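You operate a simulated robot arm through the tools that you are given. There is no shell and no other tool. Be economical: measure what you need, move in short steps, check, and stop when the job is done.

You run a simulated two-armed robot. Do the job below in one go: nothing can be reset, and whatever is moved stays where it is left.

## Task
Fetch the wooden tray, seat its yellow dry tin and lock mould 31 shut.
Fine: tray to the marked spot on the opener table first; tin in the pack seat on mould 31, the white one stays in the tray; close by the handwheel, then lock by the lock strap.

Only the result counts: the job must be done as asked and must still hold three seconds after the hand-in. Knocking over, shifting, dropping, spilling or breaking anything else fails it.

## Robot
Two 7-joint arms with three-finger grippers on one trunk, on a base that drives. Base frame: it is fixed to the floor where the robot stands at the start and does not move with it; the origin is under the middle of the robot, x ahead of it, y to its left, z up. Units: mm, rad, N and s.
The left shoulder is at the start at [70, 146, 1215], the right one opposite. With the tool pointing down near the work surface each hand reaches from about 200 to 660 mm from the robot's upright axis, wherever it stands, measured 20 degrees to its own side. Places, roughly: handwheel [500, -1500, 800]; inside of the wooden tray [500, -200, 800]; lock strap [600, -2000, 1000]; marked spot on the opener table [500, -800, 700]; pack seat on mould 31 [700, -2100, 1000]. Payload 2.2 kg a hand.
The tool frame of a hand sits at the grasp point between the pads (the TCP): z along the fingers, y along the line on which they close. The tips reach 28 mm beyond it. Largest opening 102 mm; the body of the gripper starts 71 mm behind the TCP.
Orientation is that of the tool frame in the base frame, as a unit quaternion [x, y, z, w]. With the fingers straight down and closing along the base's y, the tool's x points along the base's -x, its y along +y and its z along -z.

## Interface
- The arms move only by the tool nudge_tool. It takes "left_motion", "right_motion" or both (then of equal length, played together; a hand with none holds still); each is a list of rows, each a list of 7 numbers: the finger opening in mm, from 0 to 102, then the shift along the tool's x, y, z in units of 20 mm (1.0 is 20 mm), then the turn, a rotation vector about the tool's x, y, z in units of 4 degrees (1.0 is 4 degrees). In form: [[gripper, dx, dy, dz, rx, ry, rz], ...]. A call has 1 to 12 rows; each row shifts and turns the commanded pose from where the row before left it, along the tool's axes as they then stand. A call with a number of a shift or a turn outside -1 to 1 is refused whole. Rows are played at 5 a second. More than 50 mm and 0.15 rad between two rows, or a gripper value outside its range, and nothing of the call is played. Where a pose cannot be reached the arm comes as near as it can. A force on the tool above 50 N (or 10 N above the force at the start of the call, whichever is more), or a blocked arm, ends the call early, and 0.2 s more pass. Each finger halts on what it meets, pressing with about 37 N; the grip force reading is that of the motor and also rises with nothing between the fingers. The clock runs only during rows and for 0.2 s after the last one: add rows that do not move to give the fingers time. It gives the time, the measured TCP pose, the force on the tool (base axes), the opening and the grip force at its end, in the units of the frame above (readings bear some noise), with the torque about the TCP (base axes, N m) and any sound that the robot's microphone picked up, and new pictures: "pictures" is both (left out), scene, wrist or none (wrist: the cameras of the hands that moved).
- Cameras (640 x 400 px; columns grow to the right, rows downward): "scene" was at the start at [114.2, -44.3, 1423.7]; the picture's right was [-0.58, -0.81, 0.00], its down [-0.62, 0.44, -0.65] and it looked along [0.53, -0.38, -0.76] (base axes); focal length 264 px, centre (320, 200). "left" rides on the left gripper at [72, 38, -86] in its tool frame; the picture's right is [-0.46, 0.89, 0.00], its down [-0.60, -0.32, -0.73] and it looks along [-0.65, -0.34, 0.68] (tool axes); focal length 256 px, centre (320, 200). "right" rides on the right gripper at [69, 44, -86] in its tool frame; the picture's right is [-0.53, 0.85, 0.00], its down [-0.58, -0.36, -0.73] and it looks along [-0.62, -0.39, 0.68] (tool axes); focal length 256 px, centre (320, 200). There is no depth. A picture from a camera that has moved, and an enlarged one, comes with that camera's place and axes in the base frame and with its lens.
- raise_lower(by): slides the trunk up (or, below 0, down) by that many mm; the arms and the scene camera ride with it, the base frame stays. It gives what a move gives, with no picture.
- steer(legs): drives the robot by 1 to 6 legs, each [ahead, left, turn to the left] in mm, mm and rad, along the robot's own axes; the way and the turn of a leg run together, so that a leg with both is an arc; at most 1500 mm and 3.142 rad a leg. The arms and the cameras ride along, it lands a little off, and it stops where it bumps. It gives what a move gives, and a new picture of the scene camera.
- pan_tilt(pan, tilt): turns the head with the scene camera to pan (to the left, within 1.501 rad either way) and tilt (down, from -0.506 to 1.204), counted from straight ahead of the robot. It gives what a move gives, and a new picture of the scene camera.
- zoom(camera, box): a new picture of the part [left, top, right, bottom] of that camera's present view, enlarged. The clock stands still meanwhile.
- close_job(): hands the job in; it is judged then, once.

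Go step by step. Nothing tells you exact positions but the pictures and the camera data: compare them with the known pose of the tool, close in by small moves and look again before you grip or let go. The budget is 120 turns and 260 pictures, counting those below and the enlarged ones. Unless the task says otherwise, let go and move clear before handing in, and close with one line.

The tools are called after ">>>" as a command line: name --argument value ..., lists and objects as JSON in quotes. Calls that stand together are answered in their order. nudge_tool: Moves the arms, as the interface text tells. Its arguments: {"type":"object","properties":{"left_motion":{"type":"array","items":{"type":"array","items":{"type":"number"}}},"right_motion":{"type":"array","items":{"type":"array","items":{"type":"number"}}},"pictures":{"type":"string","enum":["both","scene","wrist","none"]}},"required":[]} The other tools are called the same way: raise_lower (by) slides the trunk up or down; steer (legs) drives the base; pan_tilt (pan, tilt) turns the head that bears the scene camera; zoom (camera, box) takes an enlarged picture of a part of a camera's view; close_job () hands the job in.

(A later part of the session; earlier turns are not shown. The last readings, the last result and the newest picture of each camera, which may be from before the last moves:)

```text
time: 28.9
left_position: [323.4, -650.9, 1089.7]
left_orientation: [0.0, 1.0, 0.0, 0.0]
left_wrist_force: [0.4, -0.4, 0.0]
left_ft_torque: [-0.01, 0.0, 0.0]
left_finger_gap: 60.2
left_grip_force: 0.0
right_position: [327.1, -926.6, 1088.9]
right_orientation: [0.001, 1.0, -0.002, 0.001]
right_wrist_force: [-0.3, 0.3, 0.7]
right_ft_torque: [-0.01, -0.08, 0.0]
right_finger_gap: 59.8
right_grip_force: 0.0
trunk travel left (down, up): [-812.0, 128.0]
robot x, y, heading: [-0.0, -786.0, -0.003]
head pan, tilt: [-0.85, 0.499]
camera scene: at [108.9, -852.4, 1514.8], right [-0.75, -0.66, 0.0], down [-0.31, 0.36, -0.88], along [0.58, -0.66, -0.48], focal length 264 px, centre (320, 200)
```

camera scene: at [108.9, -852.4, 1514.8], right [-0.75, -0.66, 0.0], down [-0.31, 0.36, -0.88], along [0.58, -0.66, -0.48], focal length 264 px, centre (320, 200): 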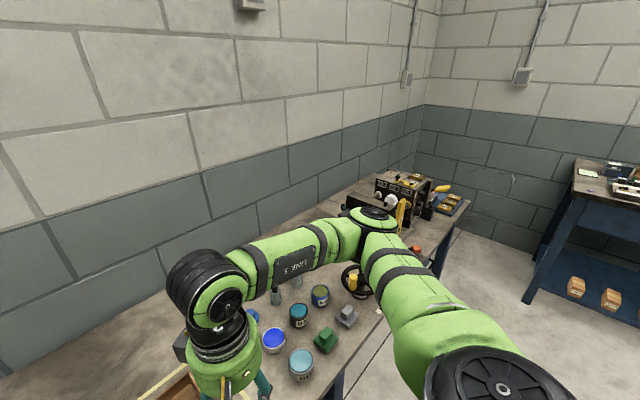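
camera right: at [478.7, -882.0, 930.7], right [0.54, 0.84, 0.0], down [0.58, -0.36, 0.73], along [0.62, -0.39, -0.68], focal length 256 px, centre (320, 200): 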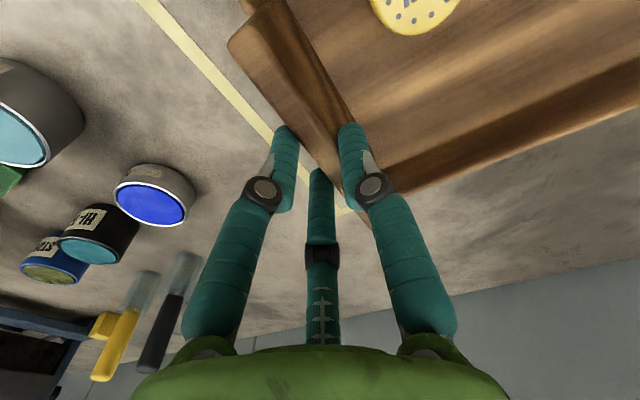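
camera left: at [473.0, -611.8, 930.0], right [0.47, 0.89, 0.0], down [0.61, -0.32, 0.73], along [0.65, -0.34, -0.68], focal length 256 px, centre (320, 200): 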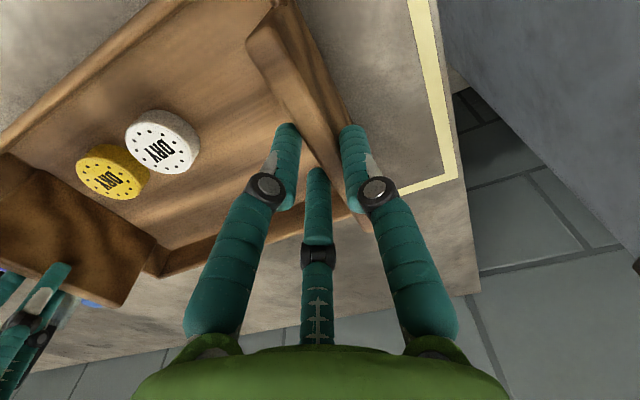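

I'm backing off a little and driving along to the machine for a close look.

>>> steer --legs '[[-120, 0, 0], [0, -950, 0]]'

>>> pan_tilt --pan -0.3 --tilt 0.6

```text
time: 34.7
left_position: [194.7, -1585.2, 1088.2]
left_orientation: [0.009, 1.0, 0.0, -0.001]
left_wrist_force: [0.2, 0.0, 0.9]
left_ft_torque: [-0.02, 0.01, -0.01]
left_finger_gap: 60.1
left_grip_force: 0.1
right_position: [192.7, -1860.6, 1088.2]
right_orientation: [0.011, 1.0, -0.001, 0.0]
right_wrist_force: [0.5, 0.4, -0.5]
right_ft_torque: [-0.02, -0.02, 0.0]
right_finger_gap: 60.0
right_grip_force: 0.1
trunk travel left (down, up): [-812.0, 128.0]
robot x, y, heading: [-130.1, -1715.7, -0.021]
head pan, tilt: [-0.85, 0.499]
camera scene: at [-23.3, -1782.1, 1514.7], right [-0.77, -0.64, 0.0], down [-0.31, 0.37, -0.88], along [0.56, -0.67, -0.48], focal length 264 px, centre (320, 200)
```

scene: 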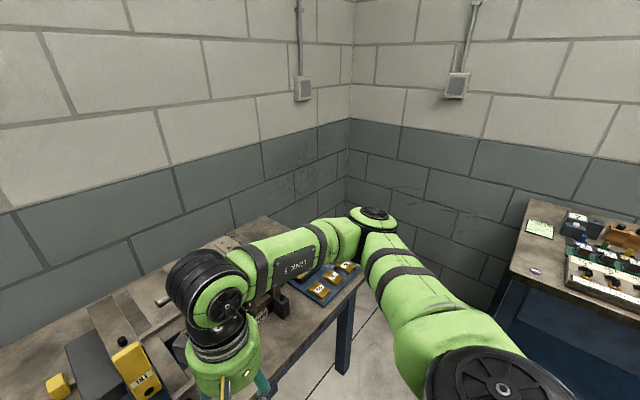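

```text
time: 35.6
left_position: [194.6, -1585.6, 1089.1]
left_orientation: [0.01, 1.0, 0.001, 0.0]
left_wrist_force: [0.5, 0.1, 0.0]
left_ft_torque: [-0.03, 0.0, -0.01]
left_finger_gap: 60.1
left_grip_force: 0.1
right_position: [192.9, -1860.9, 1087.8]
right_orientation: [0.01, 1.0, -0.002, 0.0]
right_wrist_force: [-0.5, 0.3, -0.6]
right_ft_torque: [0.02, 0.01, -0.04]
right_finger_gap: 60.2
right_grip_force: 0.1
trunk travel left (down, up): [-812.0, 128.0]
robot x, y, heading: [-137.5, -1715.2, -0.026]
head pan, tilt: [-0.3, 0.6]
camera scene: at [1.9, -1741.3, 1505.6], right [-0.32, -0.95, 0.0], down [-0.54, 0.18, -0.83], along [0.78, -0.26, -0.56], focal length 264 px, centre (320, 200)
```

scene: 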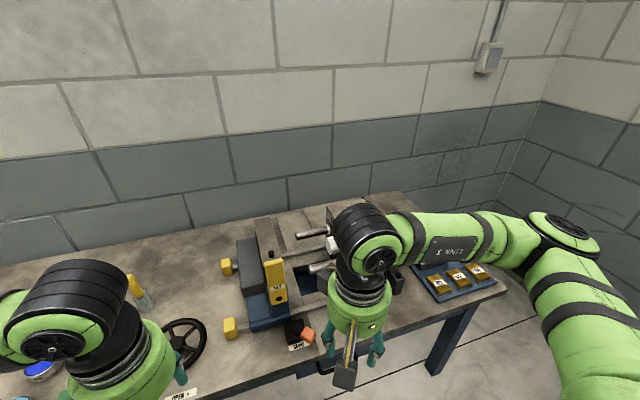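

The right arm blocks part of the view. I'm zooming here, then looking from further right.

>>> zoom --camera "scene" --box '[200, 190, 340, 370]'

>>> steer --legs '[[0, -450, 0]]'

>>> pan_tilt --pan 0.25 --tilt 0.6

```text
2.22 times, centred on (270, 280) of scene
camera zoom: at [1.9, -1741.3, 1505.6], right [-0.32, -0.95, 0.0], down [-0.54, 0.18, -0.83], along [0.78, -0.26, -0.56], focal length 586 px, centre (431, 22)
```

zoom: 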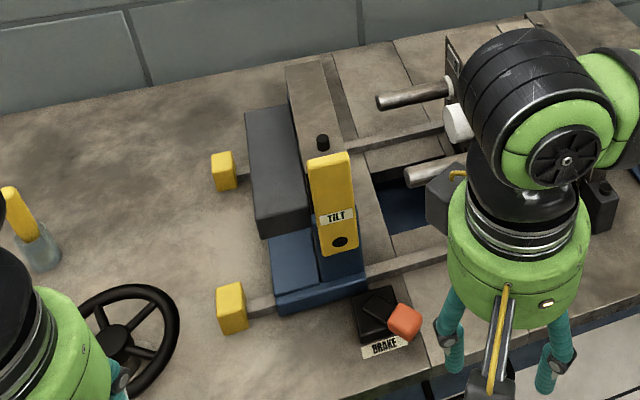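

```text
time: 38.4
left_position: [184.8, -2032.2, 1089.1]
left_orientation: [0.006, 1.0, 0.001, 0.0]
left_wrist_force: [-0.2, 0.8, 0.6]
left_ft_torque: [0.0, 0.01, 0.0]
left_finger_gap: 60.0
left_grip_force: 0.0
right_position: [185.3, -2307.1, 1087.9]
right_orientation: [0.007, 1.0, -0.001, 0.0]
right_wrist_force: [0.3, 0.3, 0.3]
right_ft_torque: [-0.01, 0.0, 0.0]
right_finger_gap: 59.8
right_grip_force: 0.2
trunk travel left (down, up): [-812.0, 128.0]
robot x, y, heading: [-141.2, -2160.5, -0.009]
head pan, tilt: [-0.3, 0.6]
camera scene: at [-5.8, -2188.3, 1505.6], right [-0.31, -0.95, 0.0], down [-0.54, 0.17, -0.83], along [0.78, -0.26, -0.56], focal length 264 px, centre (320, 200)
```

scene: 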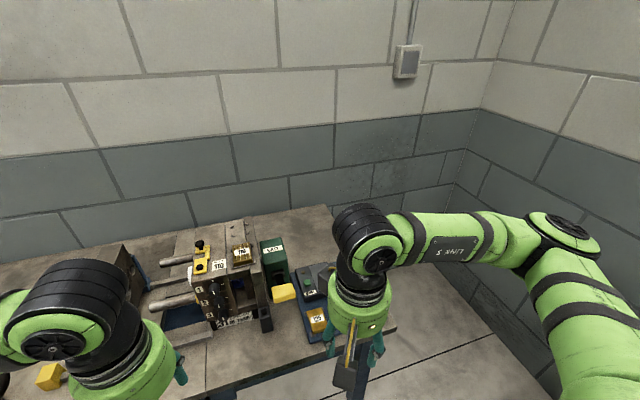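

```text
time: 39.3
left_position: [186.0, -2032.5, 1088.5]
left_orientation: [0.006, 1.0, 0.002, -0.001]
left_wrist_force: [-0.3, -0.3, -1.2]
left_ft_torque: [-0.03, -0.02, 0.04]
left_finger_gap: 59.8
left_grip_force: 0.0
right_position: [186.5, -2308.5, 1088.3]
right_orientation: [0.007, 1.0, -0.002, 0.0]
right_wrist_force: [0.4, 0.0, -0.8]
right_ft_torque: [-0.03, 0.01, 0.02]
right_finger_gap: 59.9
right_grip_force: 0.2
trunk travel left (down, up): [-812.0, 128.0]
robot x, y, heading: [-140.0, -2161.0, -0.014]
head pan, tilt: [0.25, 0.6]
camera scene: at [-4.0, -2141.9, 1505.6], right [0.23, -0.97, 0.0], down [-0.55, -0.13, -0.83], along [0.8, 0.19, -0.56], focal length 264 px, centre (320, 200)
```

scene: 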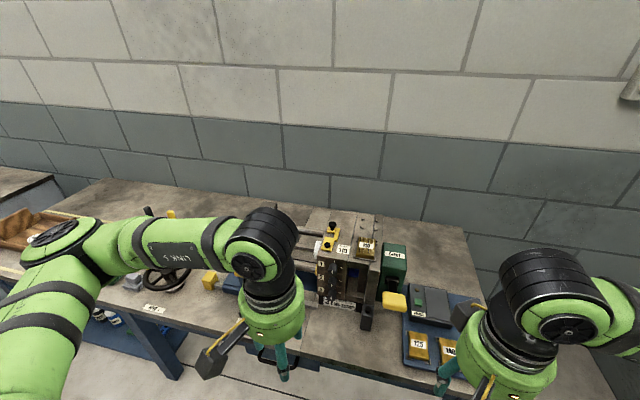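

There are several labelled parts; zooming in on the block and its surroundings.

>>> zoom --camera "scene" --box '[290, 200, 480, 370]'

>>> pan_tilt --pan 0.75 --tilt 0.5

```text
2.35 times, centred on (385, 285) of scene
camera zoom: at [-4.0, -2141.9, 1505.6], right [0.23, -0.97, 0.0], down [-0.55, -0.13, -0.83], along [0.8, 0.19, -0.56], focal length 620 px, centre (167, 0)
```

zoom: 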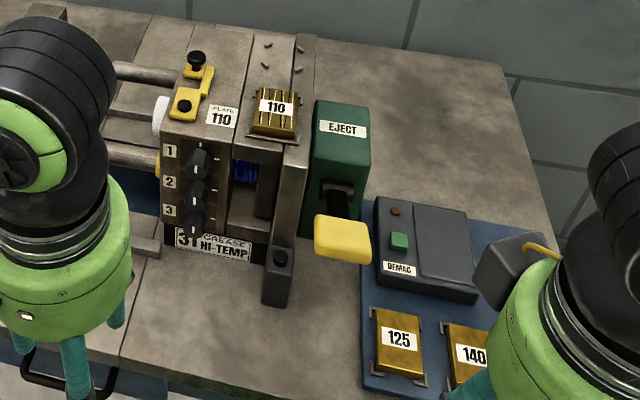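

```text
time: 40.2
left_position: [185.2, -2032.7, 1088.9]
left_orientation: [0.006, 1.0, 0.001, -0.001]
left_wrist_force: [0.1, -1.7, -0.3]
left_ft_torque: [0.01, 0.04, 0.02]
left_finger_gap: 60.4
left_grip_force: 0.0
right_position: [186.4, -2308.7, 1088.1]
right_orientation: [0.007, 1.0, -0.002, 0.001]
right_wrist_force: [0.4, -1.0, 0.0]
right_ft_torque: [-0.01, 0.0, 0.02]
right_finger_gap: 59.9
right_grip_force: 0.1
trunk travel left (down, up): [-812.0, 128.0]
robot x, y, heading: [-142.1, -2161.9, -0.021]
head pan, tilt: [0.75, 0.499]
camera scene: at [-22.4, -2101.7, 1514.7], right [0.67, -0.74, 0.0], down [-0.35, -0.32, -0.88], along [0.65, 0.59, -0.48], focal length 264 px, centre (320, 200)
```

scene: 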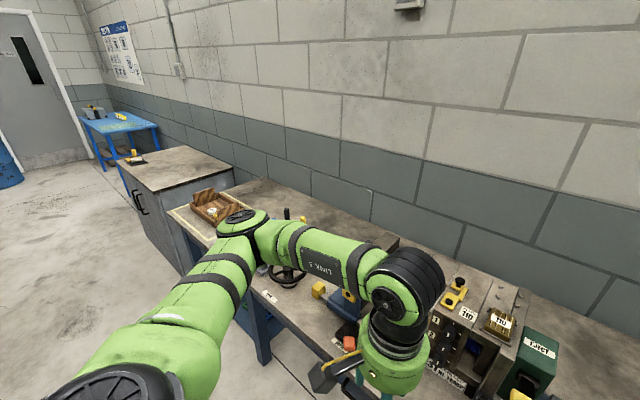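

The yellow strap with a black knob on top of the fixed block looks like the lock strap. I need to see the inner faces and the seat, so I'm driving back left and turning to face the machine.

>>> steer --legs '[[0, 700, 0], [0, 0, -0.8]]'

>>> pan_tilt --pan 0 --tilt 0.6

```text
time: 46.2
left_position: [189.5, -1601.7, 1088.1]
left_orientation: [0.399, 0.917, 0.001, -0.001]
left_wrist_force: [0.4, 0.2, -1.1]
left_ft_torque: [-0.03, 0.01, 0.02]
left_finger_gap: 60.0
left_grip_force: 0.0
right_position: [-9.3, -1793.2, 1087.6]
right_orientation: [0.401, 0.916, -0.002, -0.001]
right_wrist_force: [0.4, 0.7, 0.4]
right_ft_torque: [0.02, 0.02, 0.01]
right_finger_gap: 59.7
right_grip_force: 0.0
trunk travel left (down, up): [-812.0, 128.0]
robot x, y, heading: [-127.0, -1456.9, -0.822]
head pan, tilt: [0.75, 0.499]
camera scene: at [-3.7, -1498.4, 1514.7], right [-0.07, -1.0, 0.0], down [-0.48, 0.03, -0.88], along [0.88, -0.06, -0.48], focal length 264 px, centre (320, 200)
```

scene: 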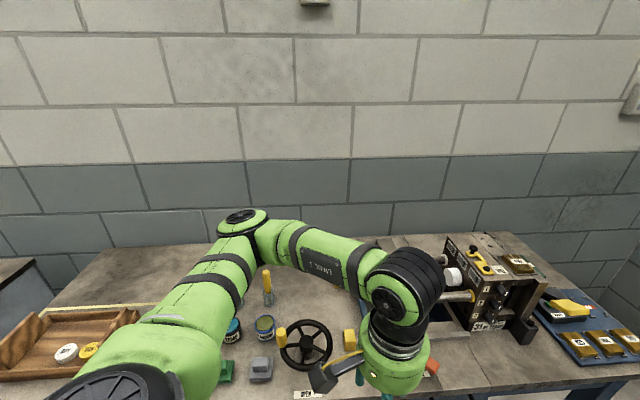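

```text
time: 47.3
left_position: [188.9, -1603.3, 1088.0]
left_orientation: [0.398, 0.917, 0.001, 0.0]
left_wrist_force: [0.0, -0.2, 0.0]
left_ft_torque: [0.0, -0.02, 0.02]
left_finger_gap: 59.9
left_grip_force: 0.1
right_position: [-8.9, -1792.6, 1087.5]
right_orientation: [0.4, 0.916, -0.002, 0.0]
right_wrist_force: [0.7, 1.0, 0.7]
right_ft_torque: [-0.01, 0.02, -0.03]
right_finger_gap: 60.1
right_grip_force: 0.1
trunk travel left (down, up): [-812.0, 128.0]
robot x, y, heading: [-126.1, -1456.3, -0.827]
head pan, tilt: [0.0, 0.6]
camera scene: at [-34.5, -1556.7, 1505.6], right [-0.73, -0.68, 0.0], down [-0.38, 0.41, -0.83], along [0.56, -0.6, -0.56], focal length 264 px, centre (320, 200)
```

scene: 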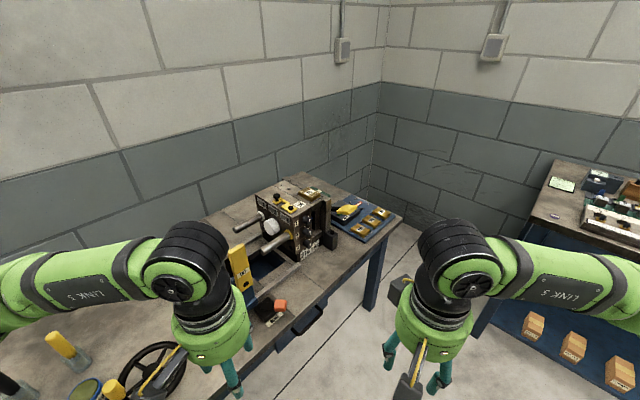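

>>> zoom --camera "scene" --box '[220, 165, 350, 265]'

>>> zoom --camera "scene" --box '[100, 230, 300, 400]'

```text
4.00 times, centred on (285, 215) of scene
camera zoom: at [-34.5, -1556.7, 1505.6], right [-0.73, -0.68, 0.0], down [-0.38, 0.41, -0.83], along [0.56, -0.6, -0.56], focal length 1055 px, centre (460, 140)
```

zoom: 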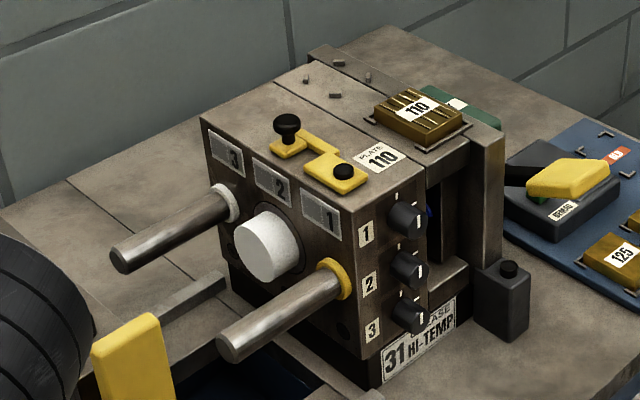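

```text
2.35 times, centred on (200, 315) of scene
camera zoom: at [-34.5, -1556.7, 1505.6], right [-0.73, -0.68, 0.0], down [-0.38, 0.41, -0.83], along [0.56, -0.6, -0.56], focal length 620 px, centre (602, -71)
```

zoom: 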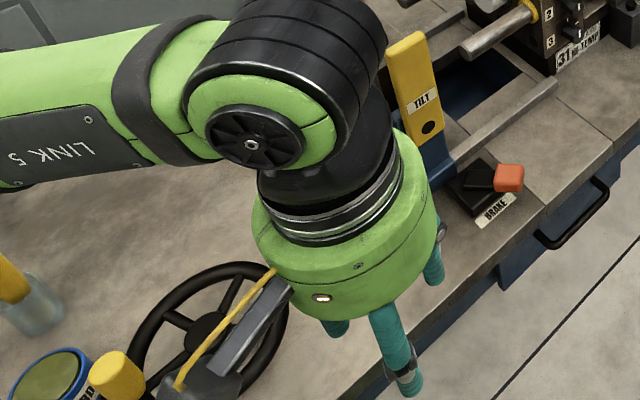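

I see it now: four small clips on top of the fixed block form an empty seat at about (673, −2142, 958), and the lock strap knob is at about (616, −2033, 982). Next I'm going back to fetch the yellow tin.

>>> steer --legs '[[0, 0, 0.825], [0, 640, 0], [110, 0, 0]]'

>>> pan_tilt --pan 0 --tilt 0.9

```text
time: 53.8
left_position: [303.0, -699.4, 1089.1]
left_orientation: [0.003, 1.0, 0.001, 0.0]
left_wrist_force: [-0.1, 0.5, 0.4]
left_ft_torque: [0.02, 0.0, 0.0]
left_finger_gap: 59.9
left_grip_force: 0.0
right_position: [304.9, -974.7, 1089.3]
right_orientation: [0.004, 1.0, -0.002, 0.001]
right_wrist_force: [-0.4, 0.2, -1.1]
right_ft_torque: [-0.03, -0.03, -0.01]
right_finger_gap: 60.2
right_grip_force: 0.0
trunk travel left (down, up): [-812.0, 128.0]
robot x, y, heading: [-23.5, -828.7, -0.009]
head pan, tilt: [0.0, 0.6]
camera scene: at [116.1, -830.9, 1505.9], right [-0.01, -1.0, 0.0], down [-0.56, 0.0, -0.83], along [0.83, -0.01, -0.56], focal length 264 px, centre (320, 200)
```

scene: 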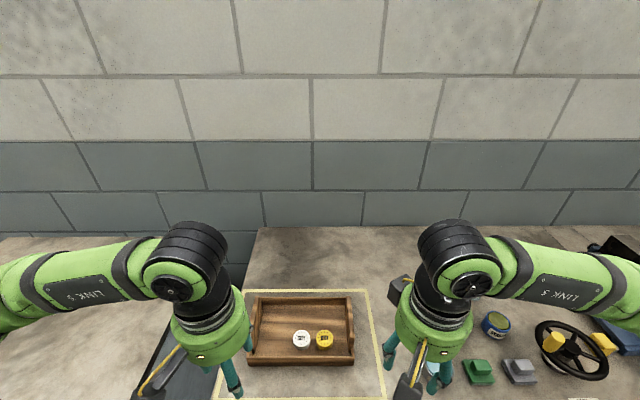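

```text
time: 54.6
left_position: [305.6, -699.6, 1088.6]
left_orientation: [0.003, 1.0, 0.001, -0.001]
left_wrist_force: [0.0, 1.2, 0.5]
left_ft_torque: [0.01, -0.02, 0.01]
left_finger_gap: 60.0
left_grip_force: 0.0
right_position: [307.4, -975.2, 1088.4]
right_orientation: [0.003, 1.0, -0.002, 0.001]
right_wrist_force: [0.8, -0.1, 1.1]
right_ft_torque: [0.0, -0.02, -0.01]
right_finger_gap: 60.2
right_grip_force: 0.0
trunk travel left (down, up): [-812.0, 128.0]
robot x, y, heading: [-19.6, -827.9, -0.014]
head pan, tilt: [0.0, 0.901]
camera scene: at [107.1, -831.3, 1480.8], right [-0.01, -1.0, 0.0], down [-0.78, 0.01, -0.62], along [0.62, -0.01, -0.78], focal length 264 px, centre (320, 200)
```

scene: 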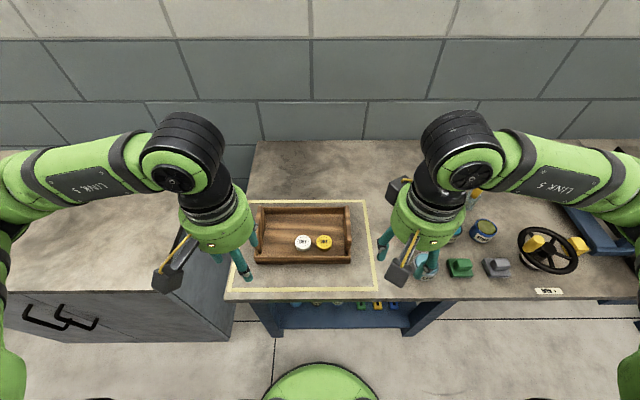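

The tin sits at about (508, −847), with the white one 65 mm to its left. I'm shifting the robot left so that the right hand reaches the tin comfortably.

>>> steer --legs '[[0, 130, 0.012]]'

>>> nudge_tool --right_motion '[[64, 0, 0, 0, 0, 0, 1], [64, 0, 0, 0, 0, 0, 1], [64, 0, 0, 0, 0, 0, 1], [64, 0, 0, 0, 0, 0, 1], [64, 0, 0, 0, 0, 0, 1], [64, 0, 0, 0, 0, 0, 1], [64, 0, 0, 0, 0, 0, 1], [64, 0, 0, 0, 0, 0, 1], [64, 0, 0, 0, 0, 0, 1], [64, 0, 0, 0, 0, 0, 1], [64, 0, 0, 0, 0, 0, 1], [64, 0, 0, 0, 0, 0, 1]]' --pictures "none"

>>> nudge_tool --right_motion '[[64, 0, 0, 0, 0, 0, 1], [64, 0, 0, 0, 0, 0, 1], [64, 0, 0, 0, 0, 0, 1], [64, 0, 0, 0, 0, 0, 0]]' --pictures "wrist"

```text
time: 55.9
left_position: [305.0, -563.6, 1088.7]
left_orientation: [-0.002, 1.0, 0.003, -0.001]
left_wrist_force: [-0.7, 0.4, -0.3]
left_ft_torque: [0.03, -0.01, 0.02]
left_finger_gap: 59.9
left_grip_force: 0.1
right_position: [309.2, -839.4, 1087.7]
right_orientation: [-0.001, 1.0, 0.0, 0.0]
right_wrist_force: [0.7, -1.5, 0.6]
right_ft_torque: [0.01, -0.01, 0.0]
right_finger_gap: 60.2
right_grip_force: 0.0
trunk travel left (down, up): [-812.0, 128.0]
robot x, y, heading: [-25.5, -698.9, 0.005]
head pan, tilt: [0.0, 0.901]
camera scene: at [106.2, -698.6, 1480.8], right [0.0, -1.0, 0.0], down [-0.78, 0.0, -0.62], along [0.62, 0.0, -0.78], focal length 264 px, centre (320, 200)
```

scene: 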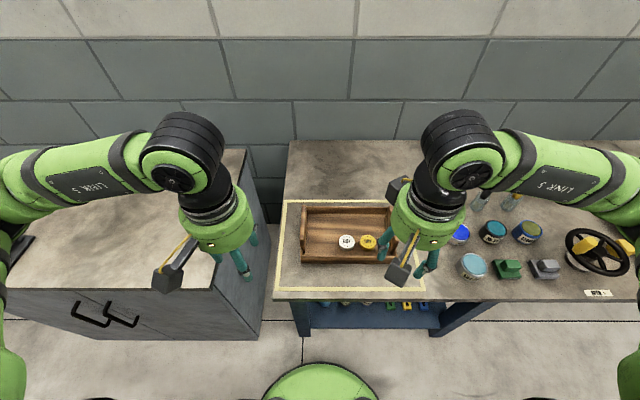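

```text
time: 58.5
left_position: [303.4, -562.9, 1088.9]
left_orientation: [-0.002, 1.0, 0.0, 0.0]
left_wrist_force: [-0.2, -0.5, 0.0]
left_ft_torque: [0.04, 0.01, -0.01]
left_finger_gap: 59.8
left_grip_force: 0.0
right_position: [309.8, -836.0, 1087.0]
right_orientation: [0.406, 0.914, -0.002, 0.002]
right_wrist_force: [0.4, 0.5, -0.4]
right_ft_torque: [0.0, 0.0, -0.02]
right_finger_gap: 64.2
right_grip_force: 0.0
trunk travel left (down, up): [-812.0, 128.0]
robot x, y, heading: [-21.6, -697.5, 0.004]
head pan, tilt: [0.0, 0.901]
```

```text
time: 59.5
left_position: [302.9, -560.8, 1087.6]
left_orientation: [-0.001, 1.0, 0.001, -0.001]
left_wrist_force: [-1.4, -0.2, -0.2]
left_ft_torque: [-0.01, -0.02, 0.02]
left_finger_gap: 60.0
left_grip_force: 0.0
right_position: [310.0, -837.6, 1088.6]
right_orientation: [0.499, 0.866, -0.001, 0.001]
right_wrist_force: [-0.3, 0.4, 0.0]
right_ft_torque: [0.02, -0.02, -0.02]
right_finger_gap: 63.8
right_grip_force: 0.2
trunk travel left (down, up): [-812.0, 128.0]
robot x, y, heading: [-21.2, -694.6, 0.005]
head pan, tilt: [0.0, 0.901]
camera right: at [313.0, -754.8, 1174.8], right [1.0, -0.04, 0.0], down [-0.03, -0.68, 0.73], along [-0.03, -0.73, -0.68], focal length 256 px, centre (320, 200)
```

right: 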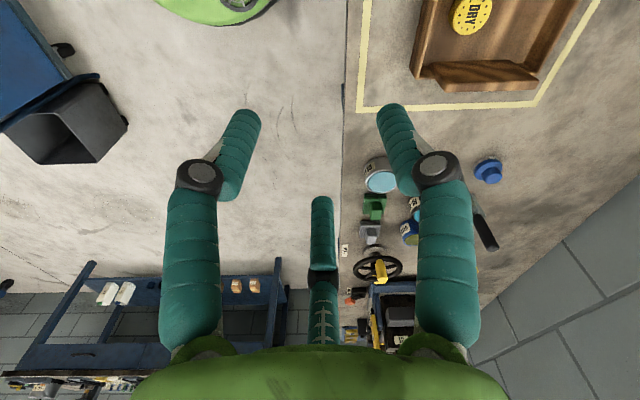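

The fingers now point so that none falls between the tins. I'm moving over the tin at z 880.

>>> nudge_tool --right_motion '[[64, -0.445, 0.696, 0.867, 0, 0, 0], [64, -0.445, 0.696, 0.867, 0, 0, 0], [64, -0.445, 0.696, 0.867, 0, 0, 0], [64, -0.445, 0.696, 0.867, 0, 0, 0], [64, -0.445, 0.696, 0.867, 0, 0, 0], [64, -0.445, 0.696, 0.867, 0, 0, 0], [64, -0.445, 0.696, 0.867, 0, 0, 0], [64, -0.445, 0.696, 0.867, 0, 0, 0], [64, -0.445, 0.696, 0.867, 0, 0, 0], [64, -0.445, 0.696, 0.867, 0, 0, 0], [64, -0.445, 0.696, 0.867, 0, 0, 0], [64, -0.445, 0.696, 0.867, 0, 0, 0]]' --pictures "wrist"

>>> zoom --camera "scene" --box '[280, 150, 480, 310]'

```text
time: 62.1
left_position: [304.5, -560.5, 1088.1]
left_orientation: [-0.003, 1.0, 0.002, -0.001]
left_wrist_force: [-1.0, -0.1, -0.1]
left_ft_torque: [-0.02, 0.03, -0.03]
left_finger_gap: 60.0
left_grip_force: 0.1
right_position: [507.7, -844.8, 881.4]
right_orientation: [0.497, 0.868, -0.001, 0.0]
right_wrist_force: [-0.1, 1.0, -0.9]
right_ft_torque: [0.02, 0.03, 0.0]
right_finger_gap: 63.9
right_grip_force: 0.0
trunk travel left (down, up): [-812.0, 128.0]
robot x, y, heading: [-20.3, -699.5, 0.004]
head pan, tilt: [0.0, 0.901]
camera right: at [511.0, -763.9, 967.4], right [1.0, -0.04, 0.0], down [-0.02, -0.68, 0.73], along [-0.03, -0.73, -0.68], focal length 256 px, centre (320, 200)
```

right: 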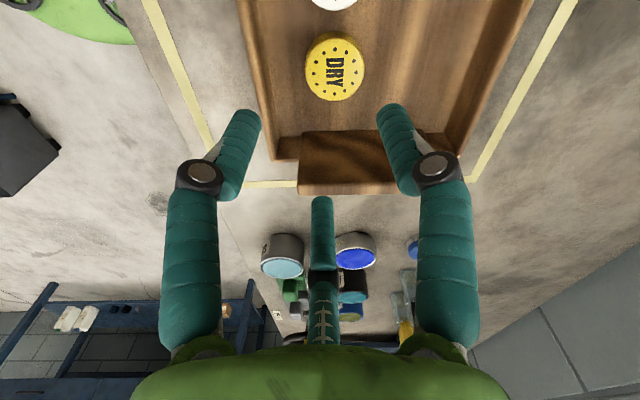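

```text
2.50 times, centred on (380, 230) of scene
camera zoom: at [107.3, -695.1, 1480.8], right [0.0, -1.0, 0.0], down [-0.78, 0.0, -0.62], along [0.62, 0.0, -0.78], focal length 659 px, centre (170, 125)
```

zoom: 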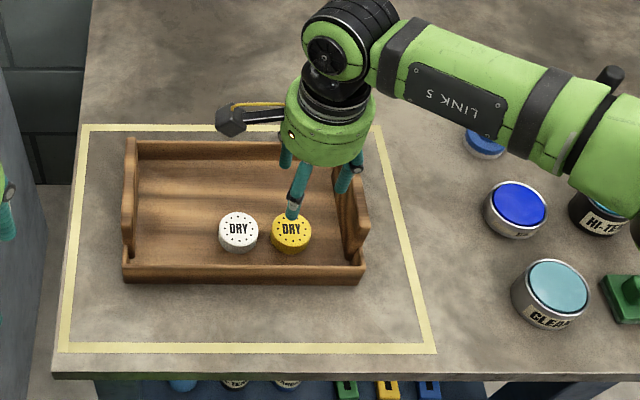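

Combining both views puts the tin top at about (518, −843, 757). I'm adjusting and lowering to just above it.

>>> nudge_tool --right_motion '[[64, -0.175, 0.5, 0.3, 0, 0, 0], [64, 0, 0, 0.8, 0, 0, 0], [64, 0, 0, 0.8, 0, 0, 0], [64, 0, 0, 0.8, 0, 0, 0], [64, 0, 0, 0.8, 0, 0, 0], [64, 0, 0, 0.8, 0, 0, 0], [64, 0, 0, 0, 0, 0, 0]]' --pictures "wrist"

>>> zoom --camera "scene" --box '[310, 200, 430, 290]'

```text
time: 63.7
left_position: [303.8, -561.7, 1089.3]
left_orientation: [-0.002, 1.0, 0.001, 0.0]
left_wrist_force: [0.4, -0.1, 0.6]
left_ft_torque: [0.02, -0.02, 0.02]
left_finger_gap: 60.0
left_grip_force: 0.0
right_position: [519.8, -844.3, 795.1]
right_orientation: [0.499, 0.867, -0.001, 0.001]
right_wrist_force: [0.0, 0.8, -0.6]
right_ft_torque: [0.01, -0.01, -0.02]
right_finger_gap: 63.9
right_grip_force: 0.1
trunk travel left (down, up): [-812.0, 128.0]
robot x, y, heading: [-20.3, -694.3, 0.004]
head pan, tilt: [0.0, 0.901]
camera right: at [521.9, -763.0, 881.6], right [1.0, -0.04, 0.0], down [-0.03, -0.68, 0.73], along [-0.03, -0.73, -0.68], focal length 256 px, centre (320, 200)
```

right: 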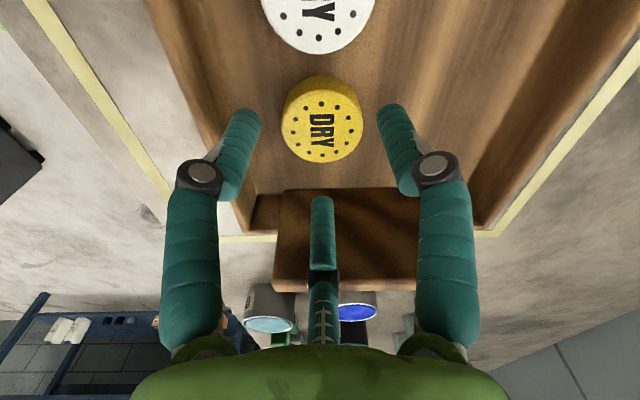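

```text
4.44 times, centred on (370, 245) of scene
camera zoom: at [106.1, -695.5, 1480.8], right [0.0, -1.0, 0.0], down [-0.78, 0.0, -0.62], along [0.62, 0.0, -0.78], focal length 1172 px, centre (98, 0)
```

zoom: 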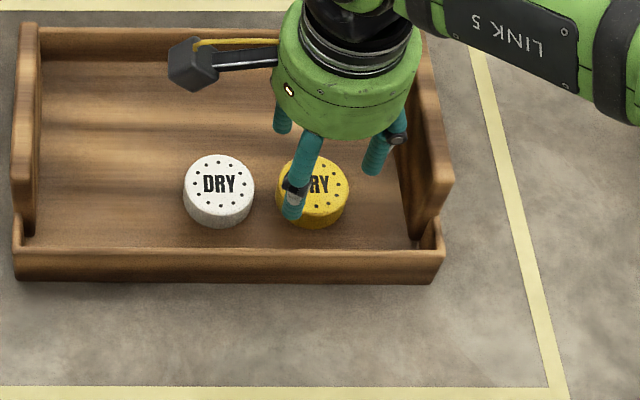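

The wrist view shows the tin about 8–12 mm further left than the TCP. I'm correcting, opening a bit wider, and going down with the fingertips around it.

>>> nudge_tool --right_motion '[[80, 0.35, 0.2, 0, 0, 0, 0], [80, 0, 0, 0, 0, 0, 0], [80, 0, 0, 0.4, 0, 0, 0], [80, 0, 0, 0.3, 0, 0, 0], [80, 0, 0, 0, 0, 0, 0]]' --pictures "wrist"

>>> zoom --camera "scene" --box '[310, 200, 430, 290]'

```text
time: 64.9
left_position: [305.4, -561.6, 1087.7]
left_orientation: [-0.002, 1.0, 0.001, 0.0]
left_wrist_force: [-0.2, -0.6, 0.3]
left_ft_torque: [0.01, 0.0, -0.03]
left_finger_gap: 60.2
left_grip_force: 0.1
right_position: [517.8, -837.3, 780.6]
right_orientation: [0.498, 0.867, -0.001, 0.0]
right_wrist_force: [-0.1, 0.3, -0.1]
right_ft_torque: [0.01, -0.01, 0.0]
right_finger_gap: 80.0
right_grip_force: 0.1
trunk travel left (down, up): [-812.0, 128.0]
robot x, y, heading: [-20.8, -696.6, 0.003]
head pan, tilt: [0.0, 0.901]
camera right: at [521.3, -755.3, 867.0], right [1.0, -0.04, 0.0], down [-0.03, -0.68, 0.73], along [-0.03, -0.73, -0.68], focal length 256 px, centre (320, 200)
```

right: 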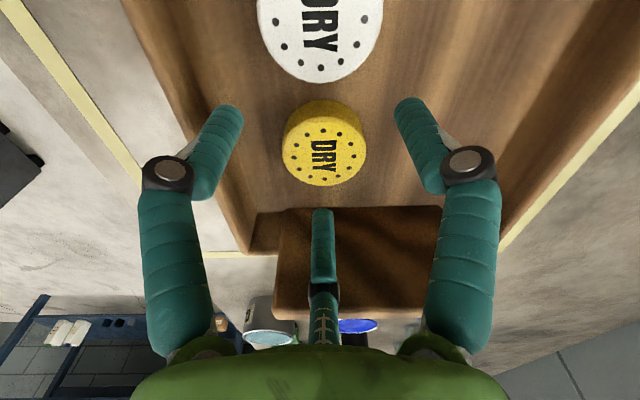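

```text
4.44 times, centred on (370, 245) of scene
camera zoom: at [106.1, -695.7, 1480.8], right [0.0, -1.0, 0.0], down [-0.78, 0.0, -0.62], along [0.62, 0.0, -0.78], focal length 1172 px, centre (98, 0)
```

zoom: 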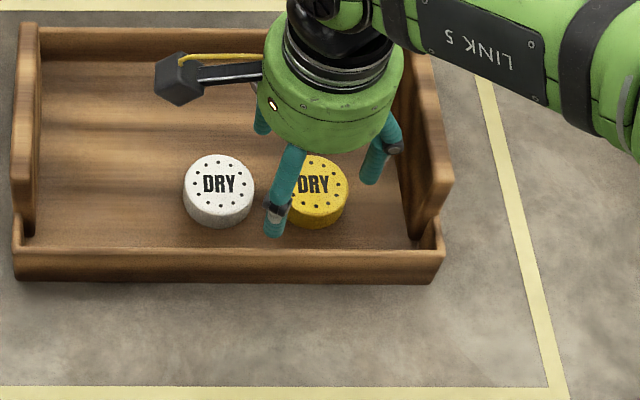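

Well centred now. I'm a touch further left and lower, then closing on the tin.

>>> nudge_tool --right_motion '[[80, 0.2, 0.12, 0.25, 0, 0, 0], [80, 0, 0, 0, 0, 0, 0], [60, 0, 0, 0, 0, 0, 0], [45, 0, 0, 0, 0, 0, 0], [30, 0, 0, 0, 0, 0, 0], [20, 0, 0, 0, 0, 0, 0], [20, 0, 0, 0, 0, 0, 0]]' --pictures "wrist"

```text
time: 66.5
left_position: [303.0, -560.6, 1088.4]
left_orientation: [-0.002, 1.0, 0.001, 0.0]
left_wrist_force: [-0.2, -0.2, -0.2]
left_ft_torque: [0.04, -0.02, 0.01]
left_finger_gap: 60.0
left_grip_force: 0.0
right_position: [517.8, -833.5, 775.5]
right_orientation: [0.498, 0.867, -0.001, 0.001]
right_wrist_force: [0.4, 0.0, -0.1]
right_ft_torque: [-0.01, 0.01, 0.01]
right_finger_gap: 19.6
right_grip_force: 0.0
trunk travel left (down, up): [-812.0, 128.0]
robot x, y, heading: [-16.8, -697.0, 0.004]
head pan, tilt: [0.0, 0.901]
camera right: at [521.2, -750.2, 861.9], right [1.0, -0.04, 0.0], down [-0.03, -0.68, 0.73], along [-0.03, -0.73, -0.68], focal length 256 px, centre (320, 200)
```

right: 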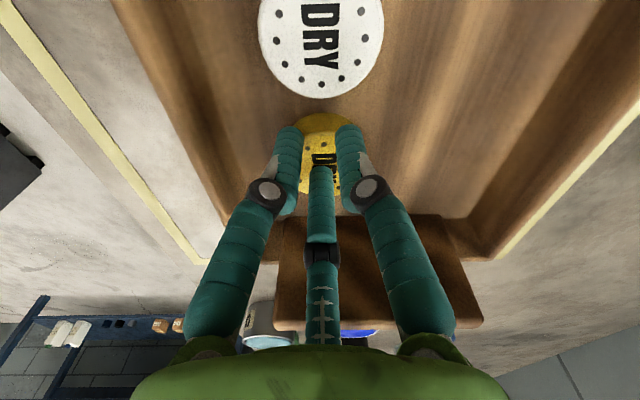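

The fingers closed above the tin, so it sits lower than I took: top about z 735, and then both views agree on (520, −847). I'm reopening, shifting and lowering, then looking again.

>>> nudge_tool --right_motion '[[50, 0, 0, 0, 0, 0, 0], [80, 0, 0, 0, 0, 0, 0], [80, -0.63, -0.25, 0, 0, 0, 0], [80, 0, 0, 0, 0, 0, 0], [80, 0, 0, 0.4, 0, 0, 0], [80, 0, 0, 0.4, 0, 0, 0], [80, 0, 0, 0, 0, 0, 0]]' --pictures "wrist"

>>> zoom --camera "scene" --box '[310, 200, 430, 290]'

```text
time: 68.1
left_position: [303.7, -561.4, 1088.8]
left_orientation: [-0.002, 1.0, 0.001, -0.001]
left_wrist_force: [0.0, -0.5, 0.6]
left_ft_torque: [-0.03, 0.0, -0.01]
left_finger_gap: 60.1
left_grip_force: 0.0
right_position: [517.7, -845.2, 759.7]
right_orientation: [0.499, 0.867, -0.002, 0.001]
right_wrist_force: [-0.3, 0.6, 0.4]
right_ft_torque: [0.0, 0.02, 0.01]
right_finger_gap: 79.8
right_grip_force: 0.1
trunk travel left (down, up): [-812.0, 128.0]
robot x, y, heading: [-19.2, -698.5, 0.003]
head pan, tilt: [0.0, 0.901]
camera right: at [521.6, -763.4, 845.9], right [1.0, -0.04, 0.0], down [-0.03, -0.68, 0.73], along [-0.03, -0.73, -0.68], focal length 256 px, centre (320, 200)
```

right: 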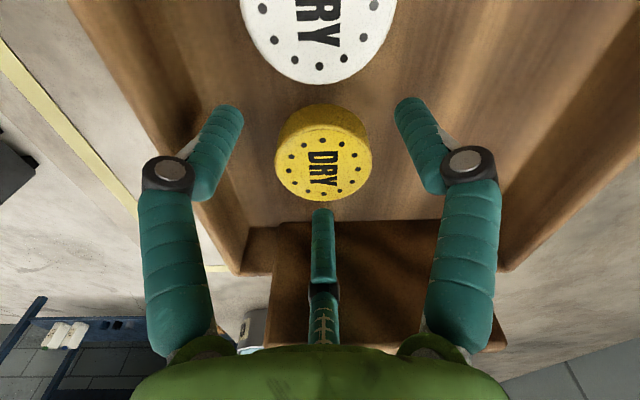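

```text
4.44 times, centred on (370, 245) of scene
camera zoom: at [106.1, -695.5, 1480.8], right [0.0, -1.0, 0.0], down [-0.78, 0.0, -0.62], along [0.62, 0.0, -0.78], focal length 1172 px, centre (98, 0)
```

zoom: 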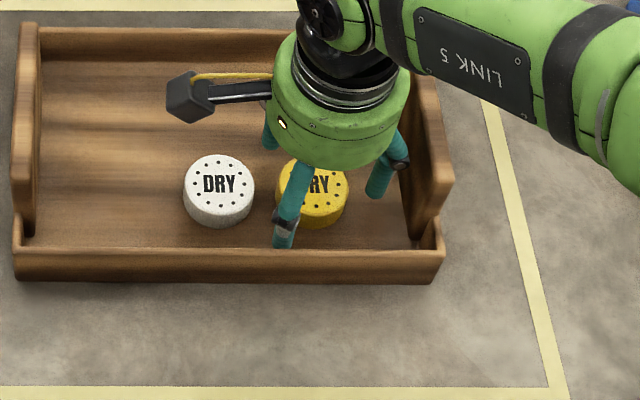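

Centred within 2 mm. Lowering 10 mm more and closing.

>>> nudge_tool --right_motion '[[80, -0.05, 0.08, 0.3, 0, 0, 0], [80, 0, 0, 0.2, 0, 0, 0], [80, 0, 0, 0, 0, 0, 0], [60, 0, 0, 0, 0, 0, 0], [45, 0, 0, 0, 0, 0, 0], [30, 0, 0, 0, 0, 0, 0], [30, 0, 0, 0, 0, 0, 0]]' --pictures "wrist"

```text
time: 69.7
left_position: [299.6, -559.0, 1090.0]
left_orientation: [-0.001, 1.0, 0.0, 0.002]
left_wrist_force: [0.0, -0.1, 0.7]
left_ft_torque: [0.01, -0.03, -0.04]
left_finger_gap: 60.2
left_grip_force: 0.0
right_position: [517.9, -843.0, 752.2]
right_orientation: [0.498, 0.867, 0.001, 0.002]
right_wrist_force: [-9.2, 7.6, 23.0]
right_ft_torque: [0.61, 0.89, 0.05]
right_finger_gap: 48.1
right_grip_force: 37.1
trunk travel left (down, up): [-812.0, 128.0]
robot x, y, heading: [-19.7, -694.3, 0.0]
head pan, tilt: [0.0, 0.901]
camera right: at [520.8, -760.7, 839.4], right [1.0, -0.04, 0.0], down [-0.03, -0.68, 0.73], along [-0.02, -0.73, -0.68], focal length 256 px, centre (320, 200)
```

right: 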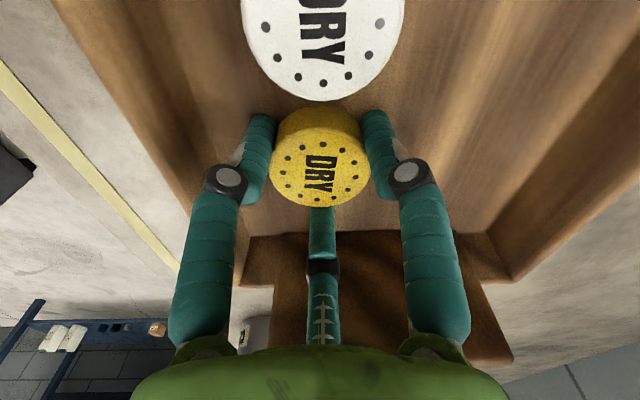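

The tin is held at 48 mm. I'm lifting straight up.

>>> nudge_tool --right_motion '[[30, 0, 0, -0.2, 0, 0, 0], [30, 0, 0, -0.4, 0, 0, 0], [30, 0, 0, -0.6, 0, 0, 0], [30, 0, 0, -1, 0, 0, 0], [30, 0, 0, -1, 0, 0, 0], [30, 0, 0, -1, 0, 0, 0], [30, 0, 0, -1, 0, 0, 0], [30, 0, 0, -1, 0, 0, 0]]' --pictures "wrist"

>>> zoom --camera "scene" --box '[270, 160, 470, 310]'

```text
time: 71.5
left_position: [303.2, -561.5, 1088.7]
left_orientation: [-0.002, 1.0, 0.001, 0.0]
left_wrist_force: [0.0, 0.3, 0.3]
left_ft_torque: [0.01, 0.0, -0.01]
left_finger_gap: 60.1
left_grip_force: 0.1
right_position: [521.7, -845.2, 874.4]
right_orientation: [0.499, 0.866, -0.001, 0.001]
right_wrist_force: [0.7, 0.1, 0.2]
right_ft_torque: [0.03, -0.02, 0.0]
right_finger_gap: 47.4
right_grip_force: 36.7
trunk travel left (down, up): [-812.0, 128.0]
robot x, y, heading: [-20.7, -696.6, 0.001]
head pan, tilt: [0.0, 0.901]
camera right: at [524.8, -763.1, 961.6], right [1.0, -0.04, 0.0], down [-0.03, -0.68, 0.73], along [-0.03, -0.73, -0.68], focal length 256 px, centre (320, 200)
```

right: 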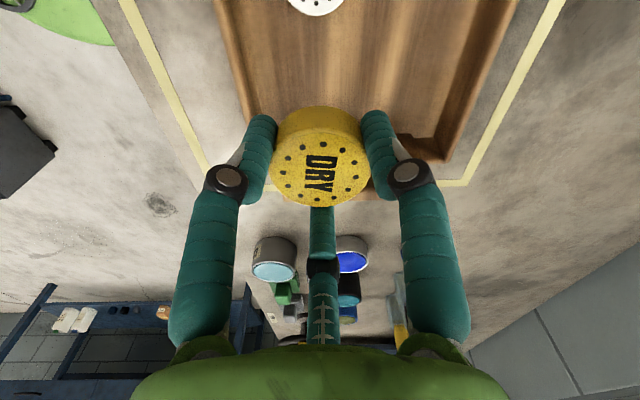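

```text
2.67 times, centred on (370, 235) of scene
camera zoom: at [105.7, -695.7, 1480.9], right [0.0, -1.0, 0.0], down [-0.78, 0.0, -0.62], along [0.62, 0.0, -0.78], focal length 703 px, centre (187, 107)
```

zoom: 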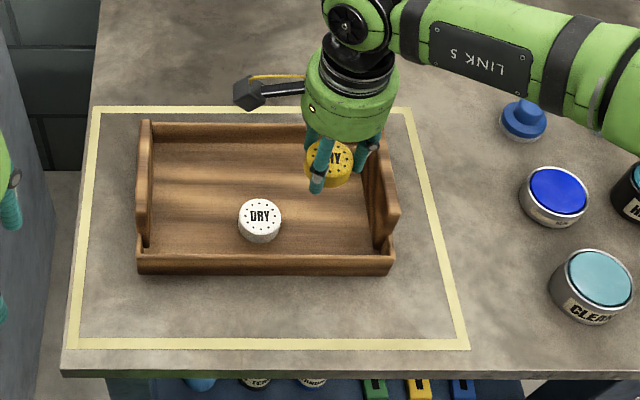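

The tin is held level; tray and white tin are undisturbed. I'm raising and retracting the right hand, then driving to the machine.

>>> nudge_tool --right_motion '[[30, 0, 0, -1, 0, 0, 0], [30, 0.44, -0.76, -1, 0, 0, 0], [30, 0.44, -0.76, -1, 0, 0, 0], [30, 0.44, -0.76, -1, 0, 0, 0], [30, 0.44, -0.76, -1, 0, 0, 0], [30, 0.44, -0.76, -1, 0, 0, 0], [30, 0.44, -0.76, -1, 0, 0, 0], [30, 0.44, -0.76, -1, 0, 0, 0], [30, 0.44, -0.76, -1, 0, 0, 0], [30, 0.44, -0.76, -1, 0, 0, 0], [30, 0.44, -0.76, -1, 0, 0, 0], [30, 0.44, -0.76, -1, 0, 0, 0]]' --pictures "none"

>>> steer --legs '[[-100, 0, 0], [0, -1250, 0]]'

```text
time: 74.1
left_position: [303.7, -561.8, 1088.4]
left_orientation: [-0.003, 1.0, 0.0, -0.001]
left_wrist_force: [-0.7, 0.8, -1.0]
left_ft_torque: [0.01, -0.02, 0.0]
left_finger_gap: 60.0
left_grip_force: 0.0
right_position: [326.4, -843.9, 1114.8]
right_orientation: [0.499, 0.867, -0.002, 0.001]
right_wrist_force: [-0.8, 0.1, -0.9]
right_ft_torque: [-0.02, 0.02, 0.02]
right_finger_gap: 47.9
right_grip_force: 37.2
trunk travel left (down, up): [-812.0, 128.0]
robot x, y, heading: [-20.8, -696.5, 0.001]
head pan, tilt: [0.0, 0.901]
```

```text
time: 81.1
left_position: [189.7, -1821.2, 1088.2]
left_orientation: [0.016, 1.0, 0.001, -0.001]
left_wrist_force: [-0.4, 0.4, -0.8]
left_ft_torque: [0.0, 0.02, -0.01]
left_finger_gap: 60.1
left_grip_force: 0.0
right_position: [203.3, -2104.8, 1114.4]
right_orientation: [0.514, 0.858, -0.002, 0.001]
right_wrist_force: [-0.4, 0.6, -0.2]
right_ft_torque: [0.01, 0.01, -0.01]
right_finger_gap: 47.9
right_grip_force: 37.0
trunk travel left (down, up): [-812.0, 128.0]
robot x, y, heading: [-141.6, -1945.3, -0.035]
head pan, tilt: [0.0, 0.901]
camera scene: at [-12.4, -1947.7, 1480.8], right [-0.03, -1.0, 0.0], down [-0.78, 0.03, -0.62], along [0.62, -0.02, -0.78], focal length 264 px, centre (320, 200)
```

scene: 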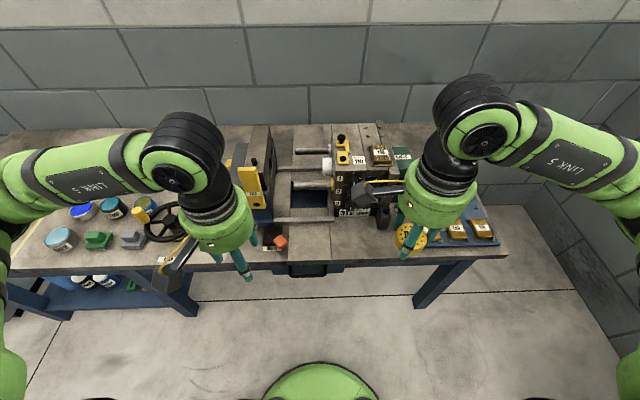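

I'm straightening up and moving ahead toward the machine; the hands are well above everything there.

>>> steer --legs '[[0, 0, 0.035], [190, 0, 0]]'

>>> pan_tilt --pan -0.3 --tilt 0.7

```text
time: 83.1
left_position: [371.4, -1809.9, 1089.1]
left_orientation: [0.0, 1.0, 0.001, 0.0]
left_wrist_force: [-0.6, -0.6, 0.5]
left_ft_torque: [0.02, -0.02, -0.01]
left_finger_gap: 59.8
left_grip_force: 0.0
right_position: [392.5, -2094.0, 1115.5]
right_orientation: [0.499, 0.866, -0.001, 0.001]
right_wrist_force: [0.1, 0.7, -0.8]
right_ft_torque: [0.03, -0.05, -0.01]
right_finger_gap: 48.0
right_grip_force: 36.9
trunk travel left (down, up): [-812.0, 128.0]
robot x, y, heading: [44.9, -1942.5, 0.004]
head pan, tilt: [0.0, 0.901]
camera scene: at [172.0, -1944.3, 1481.2], right [0.0, -1.0, 0.0], down [-0.78, 0.0, -0.62], along [0.62, 0.0, -0.78], focal length 264 px, centre (320, 200)
```

scene: 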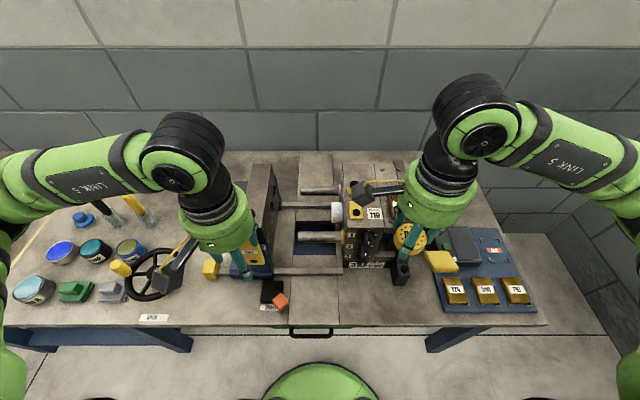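

```text
time: 83.9
left_position: [374.2, -1810.8, 1089.1]
left_orientation: [-0.001, 1.0, 0.001, 0.0]
left_wrist_force: [0.9, 0.3, -0.8]
left_ft_torque: [-0.04, 0.03, 0.0]
left_finger_gap: 60.0
left_grip_force: 0.1
right_position: [394.8, -2092.9, 1113.8]
right_orientation: [0.501, 0.866, -0.002, 0.0]
right_wrist_force: [0.9, 0.2, -0.8]
right_ft_torque: [-0.01, -0.01, 0.01]
right_finger_gap: 48.0
right_grip_force: 36.8
trunk travel left (down, up): [-812.0, 128.0]
robot x, y, heading: [49.5, -1946.0, -0.004]
head pan, tilt: [-0.3, 0.7]
camera scene: at [182.1, -1969.1, 1496.8], right [-0.3, -0.96, 0.0], down [-0.62, 0.19, -0.76], along [0.73, -0.23, -0.65], focal length 264 px, centre (320, 200)
```

scene: 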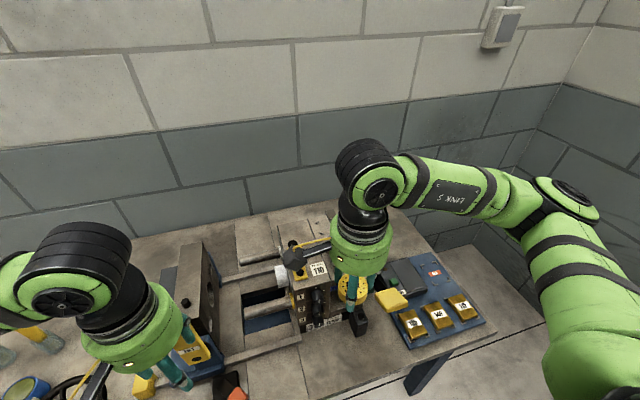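

I'm creeping 40 mm closer, then bringing the right hand over the block.

>>> steer --legs '[[40, 0, 0]]'

>>> nudge_tool --right_motion '[[30, -0.7, 0.72, 0, 0, 0, 0], [30, -0.7, 0.72, 0, 0, 0, 0], [30, -0.7, 0.72, 0, 0, 0, 0], [30, -0.7, 0.72, 0, 0, 0, 0], [30, -0.7, 0.72, 0, 0, 0, 0], [30, -0.7, 0.72, 0, 0, 0, 0], [30, -0.7, 0.72, 0, 0, 0, 0], [30, -0.7, 0.72, 0, 0, 0, 0], [30, -0.7, 0.72, 0, 0, 0, 0], [30, -0.7, 0.72, 0, 0, 0, 0]]' --pictures "both"

```text
time: 84.7
left_position: [403.6, -1810.4, 1090.8]
left_orientation: [0.0, 1.0, 0.001, 0.003]
left_wrist_force: [-1.0, 0.3, -0.1]
left_ft_torque: [-0.02, -0.1, -0.01]
left_finger_gap: 59.8
left_grip_force: 0.0
right_position: [427.0, -2094.2, 1116.5]
right_orientation: [0.5, 0.866, 0.001, 0.003]
right_wrist_force: [-1.0, -1.1, -1.3]
right_ft_torque: [0.01, -0.1, 0.05]
right_finger_gap: 47.8
right_grip_force: 36.8
trunk travel left (down, up): [-812.0, 128.0]
robot x, y, heading: [85.4, -1942.7, -0.003]
head pan, tilt: [-0.3, 0.7]
camera scene: at [209.8, -1969.3, 1497.9], right [-0.3, -0.95, 0.0], down [-0.61, 0.19, -0.77], along [0.73, -0.23, -0.64], focal length 264 px, centre (320, 200)
```

scene: 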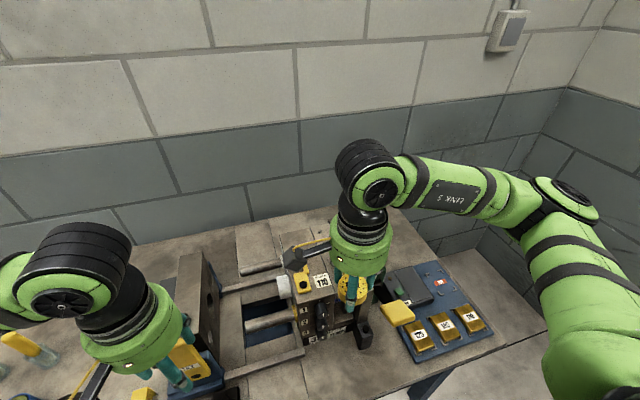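

```text
time: 86.9
left_position: [410.8, -1811.0, 1088.3]
left_orientation: [0.0, 1.0, 0.002, -0.002]
left_wrist_force: [-0.3, 0.3, -0.5]
left_ft_torque: [0.02, 0.02, -0.02]
left_finger_gap: 60.1
left_grip_force: 0.0
right_position: [627.8, -2142.2, 1115.2]
right_orientation: [0.5, 0.866, -0.001, 0.0]
right_wrist_force: [0.4, -0.3, -1.0]
right_ft_torque: [0.02, 0.04, 0.01]
right_finger_gap: 47.9
right_grip_force: 37.1
trunk travel left (down, up): [-812.0, 128.0]
robot x, y, heading: [87.6, -1940.7, -0.002]
head pan, tilt: [-0.3, 0.7]
camera scene: at [219.4, -1969.2, 1496.9], right [-0.3, -0.95, 0.0], down [-0.62, 0.19, -0.76], along [0.73, -0.23, -0.64], focal length 264 px, centre (320, 200)
camera right: at [630.7, -2059.6, 1201.3], right [1.0, -0.04, 0.0], down [-0.03, -0.68, 0.73], along [-0.03, -0.73, -0.68], focal length 256 px, centre (320, 200)
```

scene: 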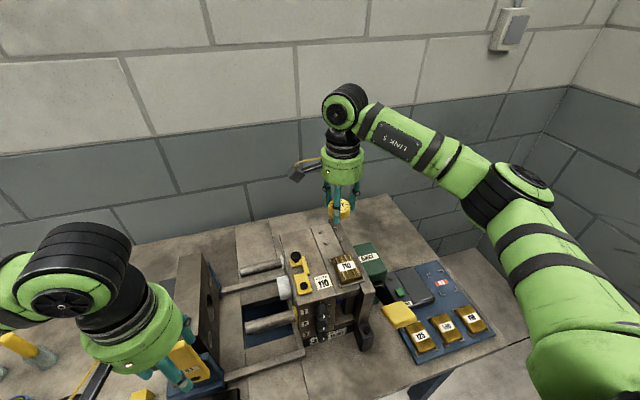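
right: 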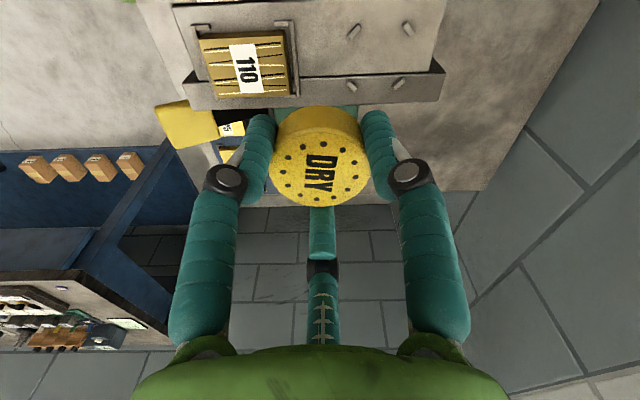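

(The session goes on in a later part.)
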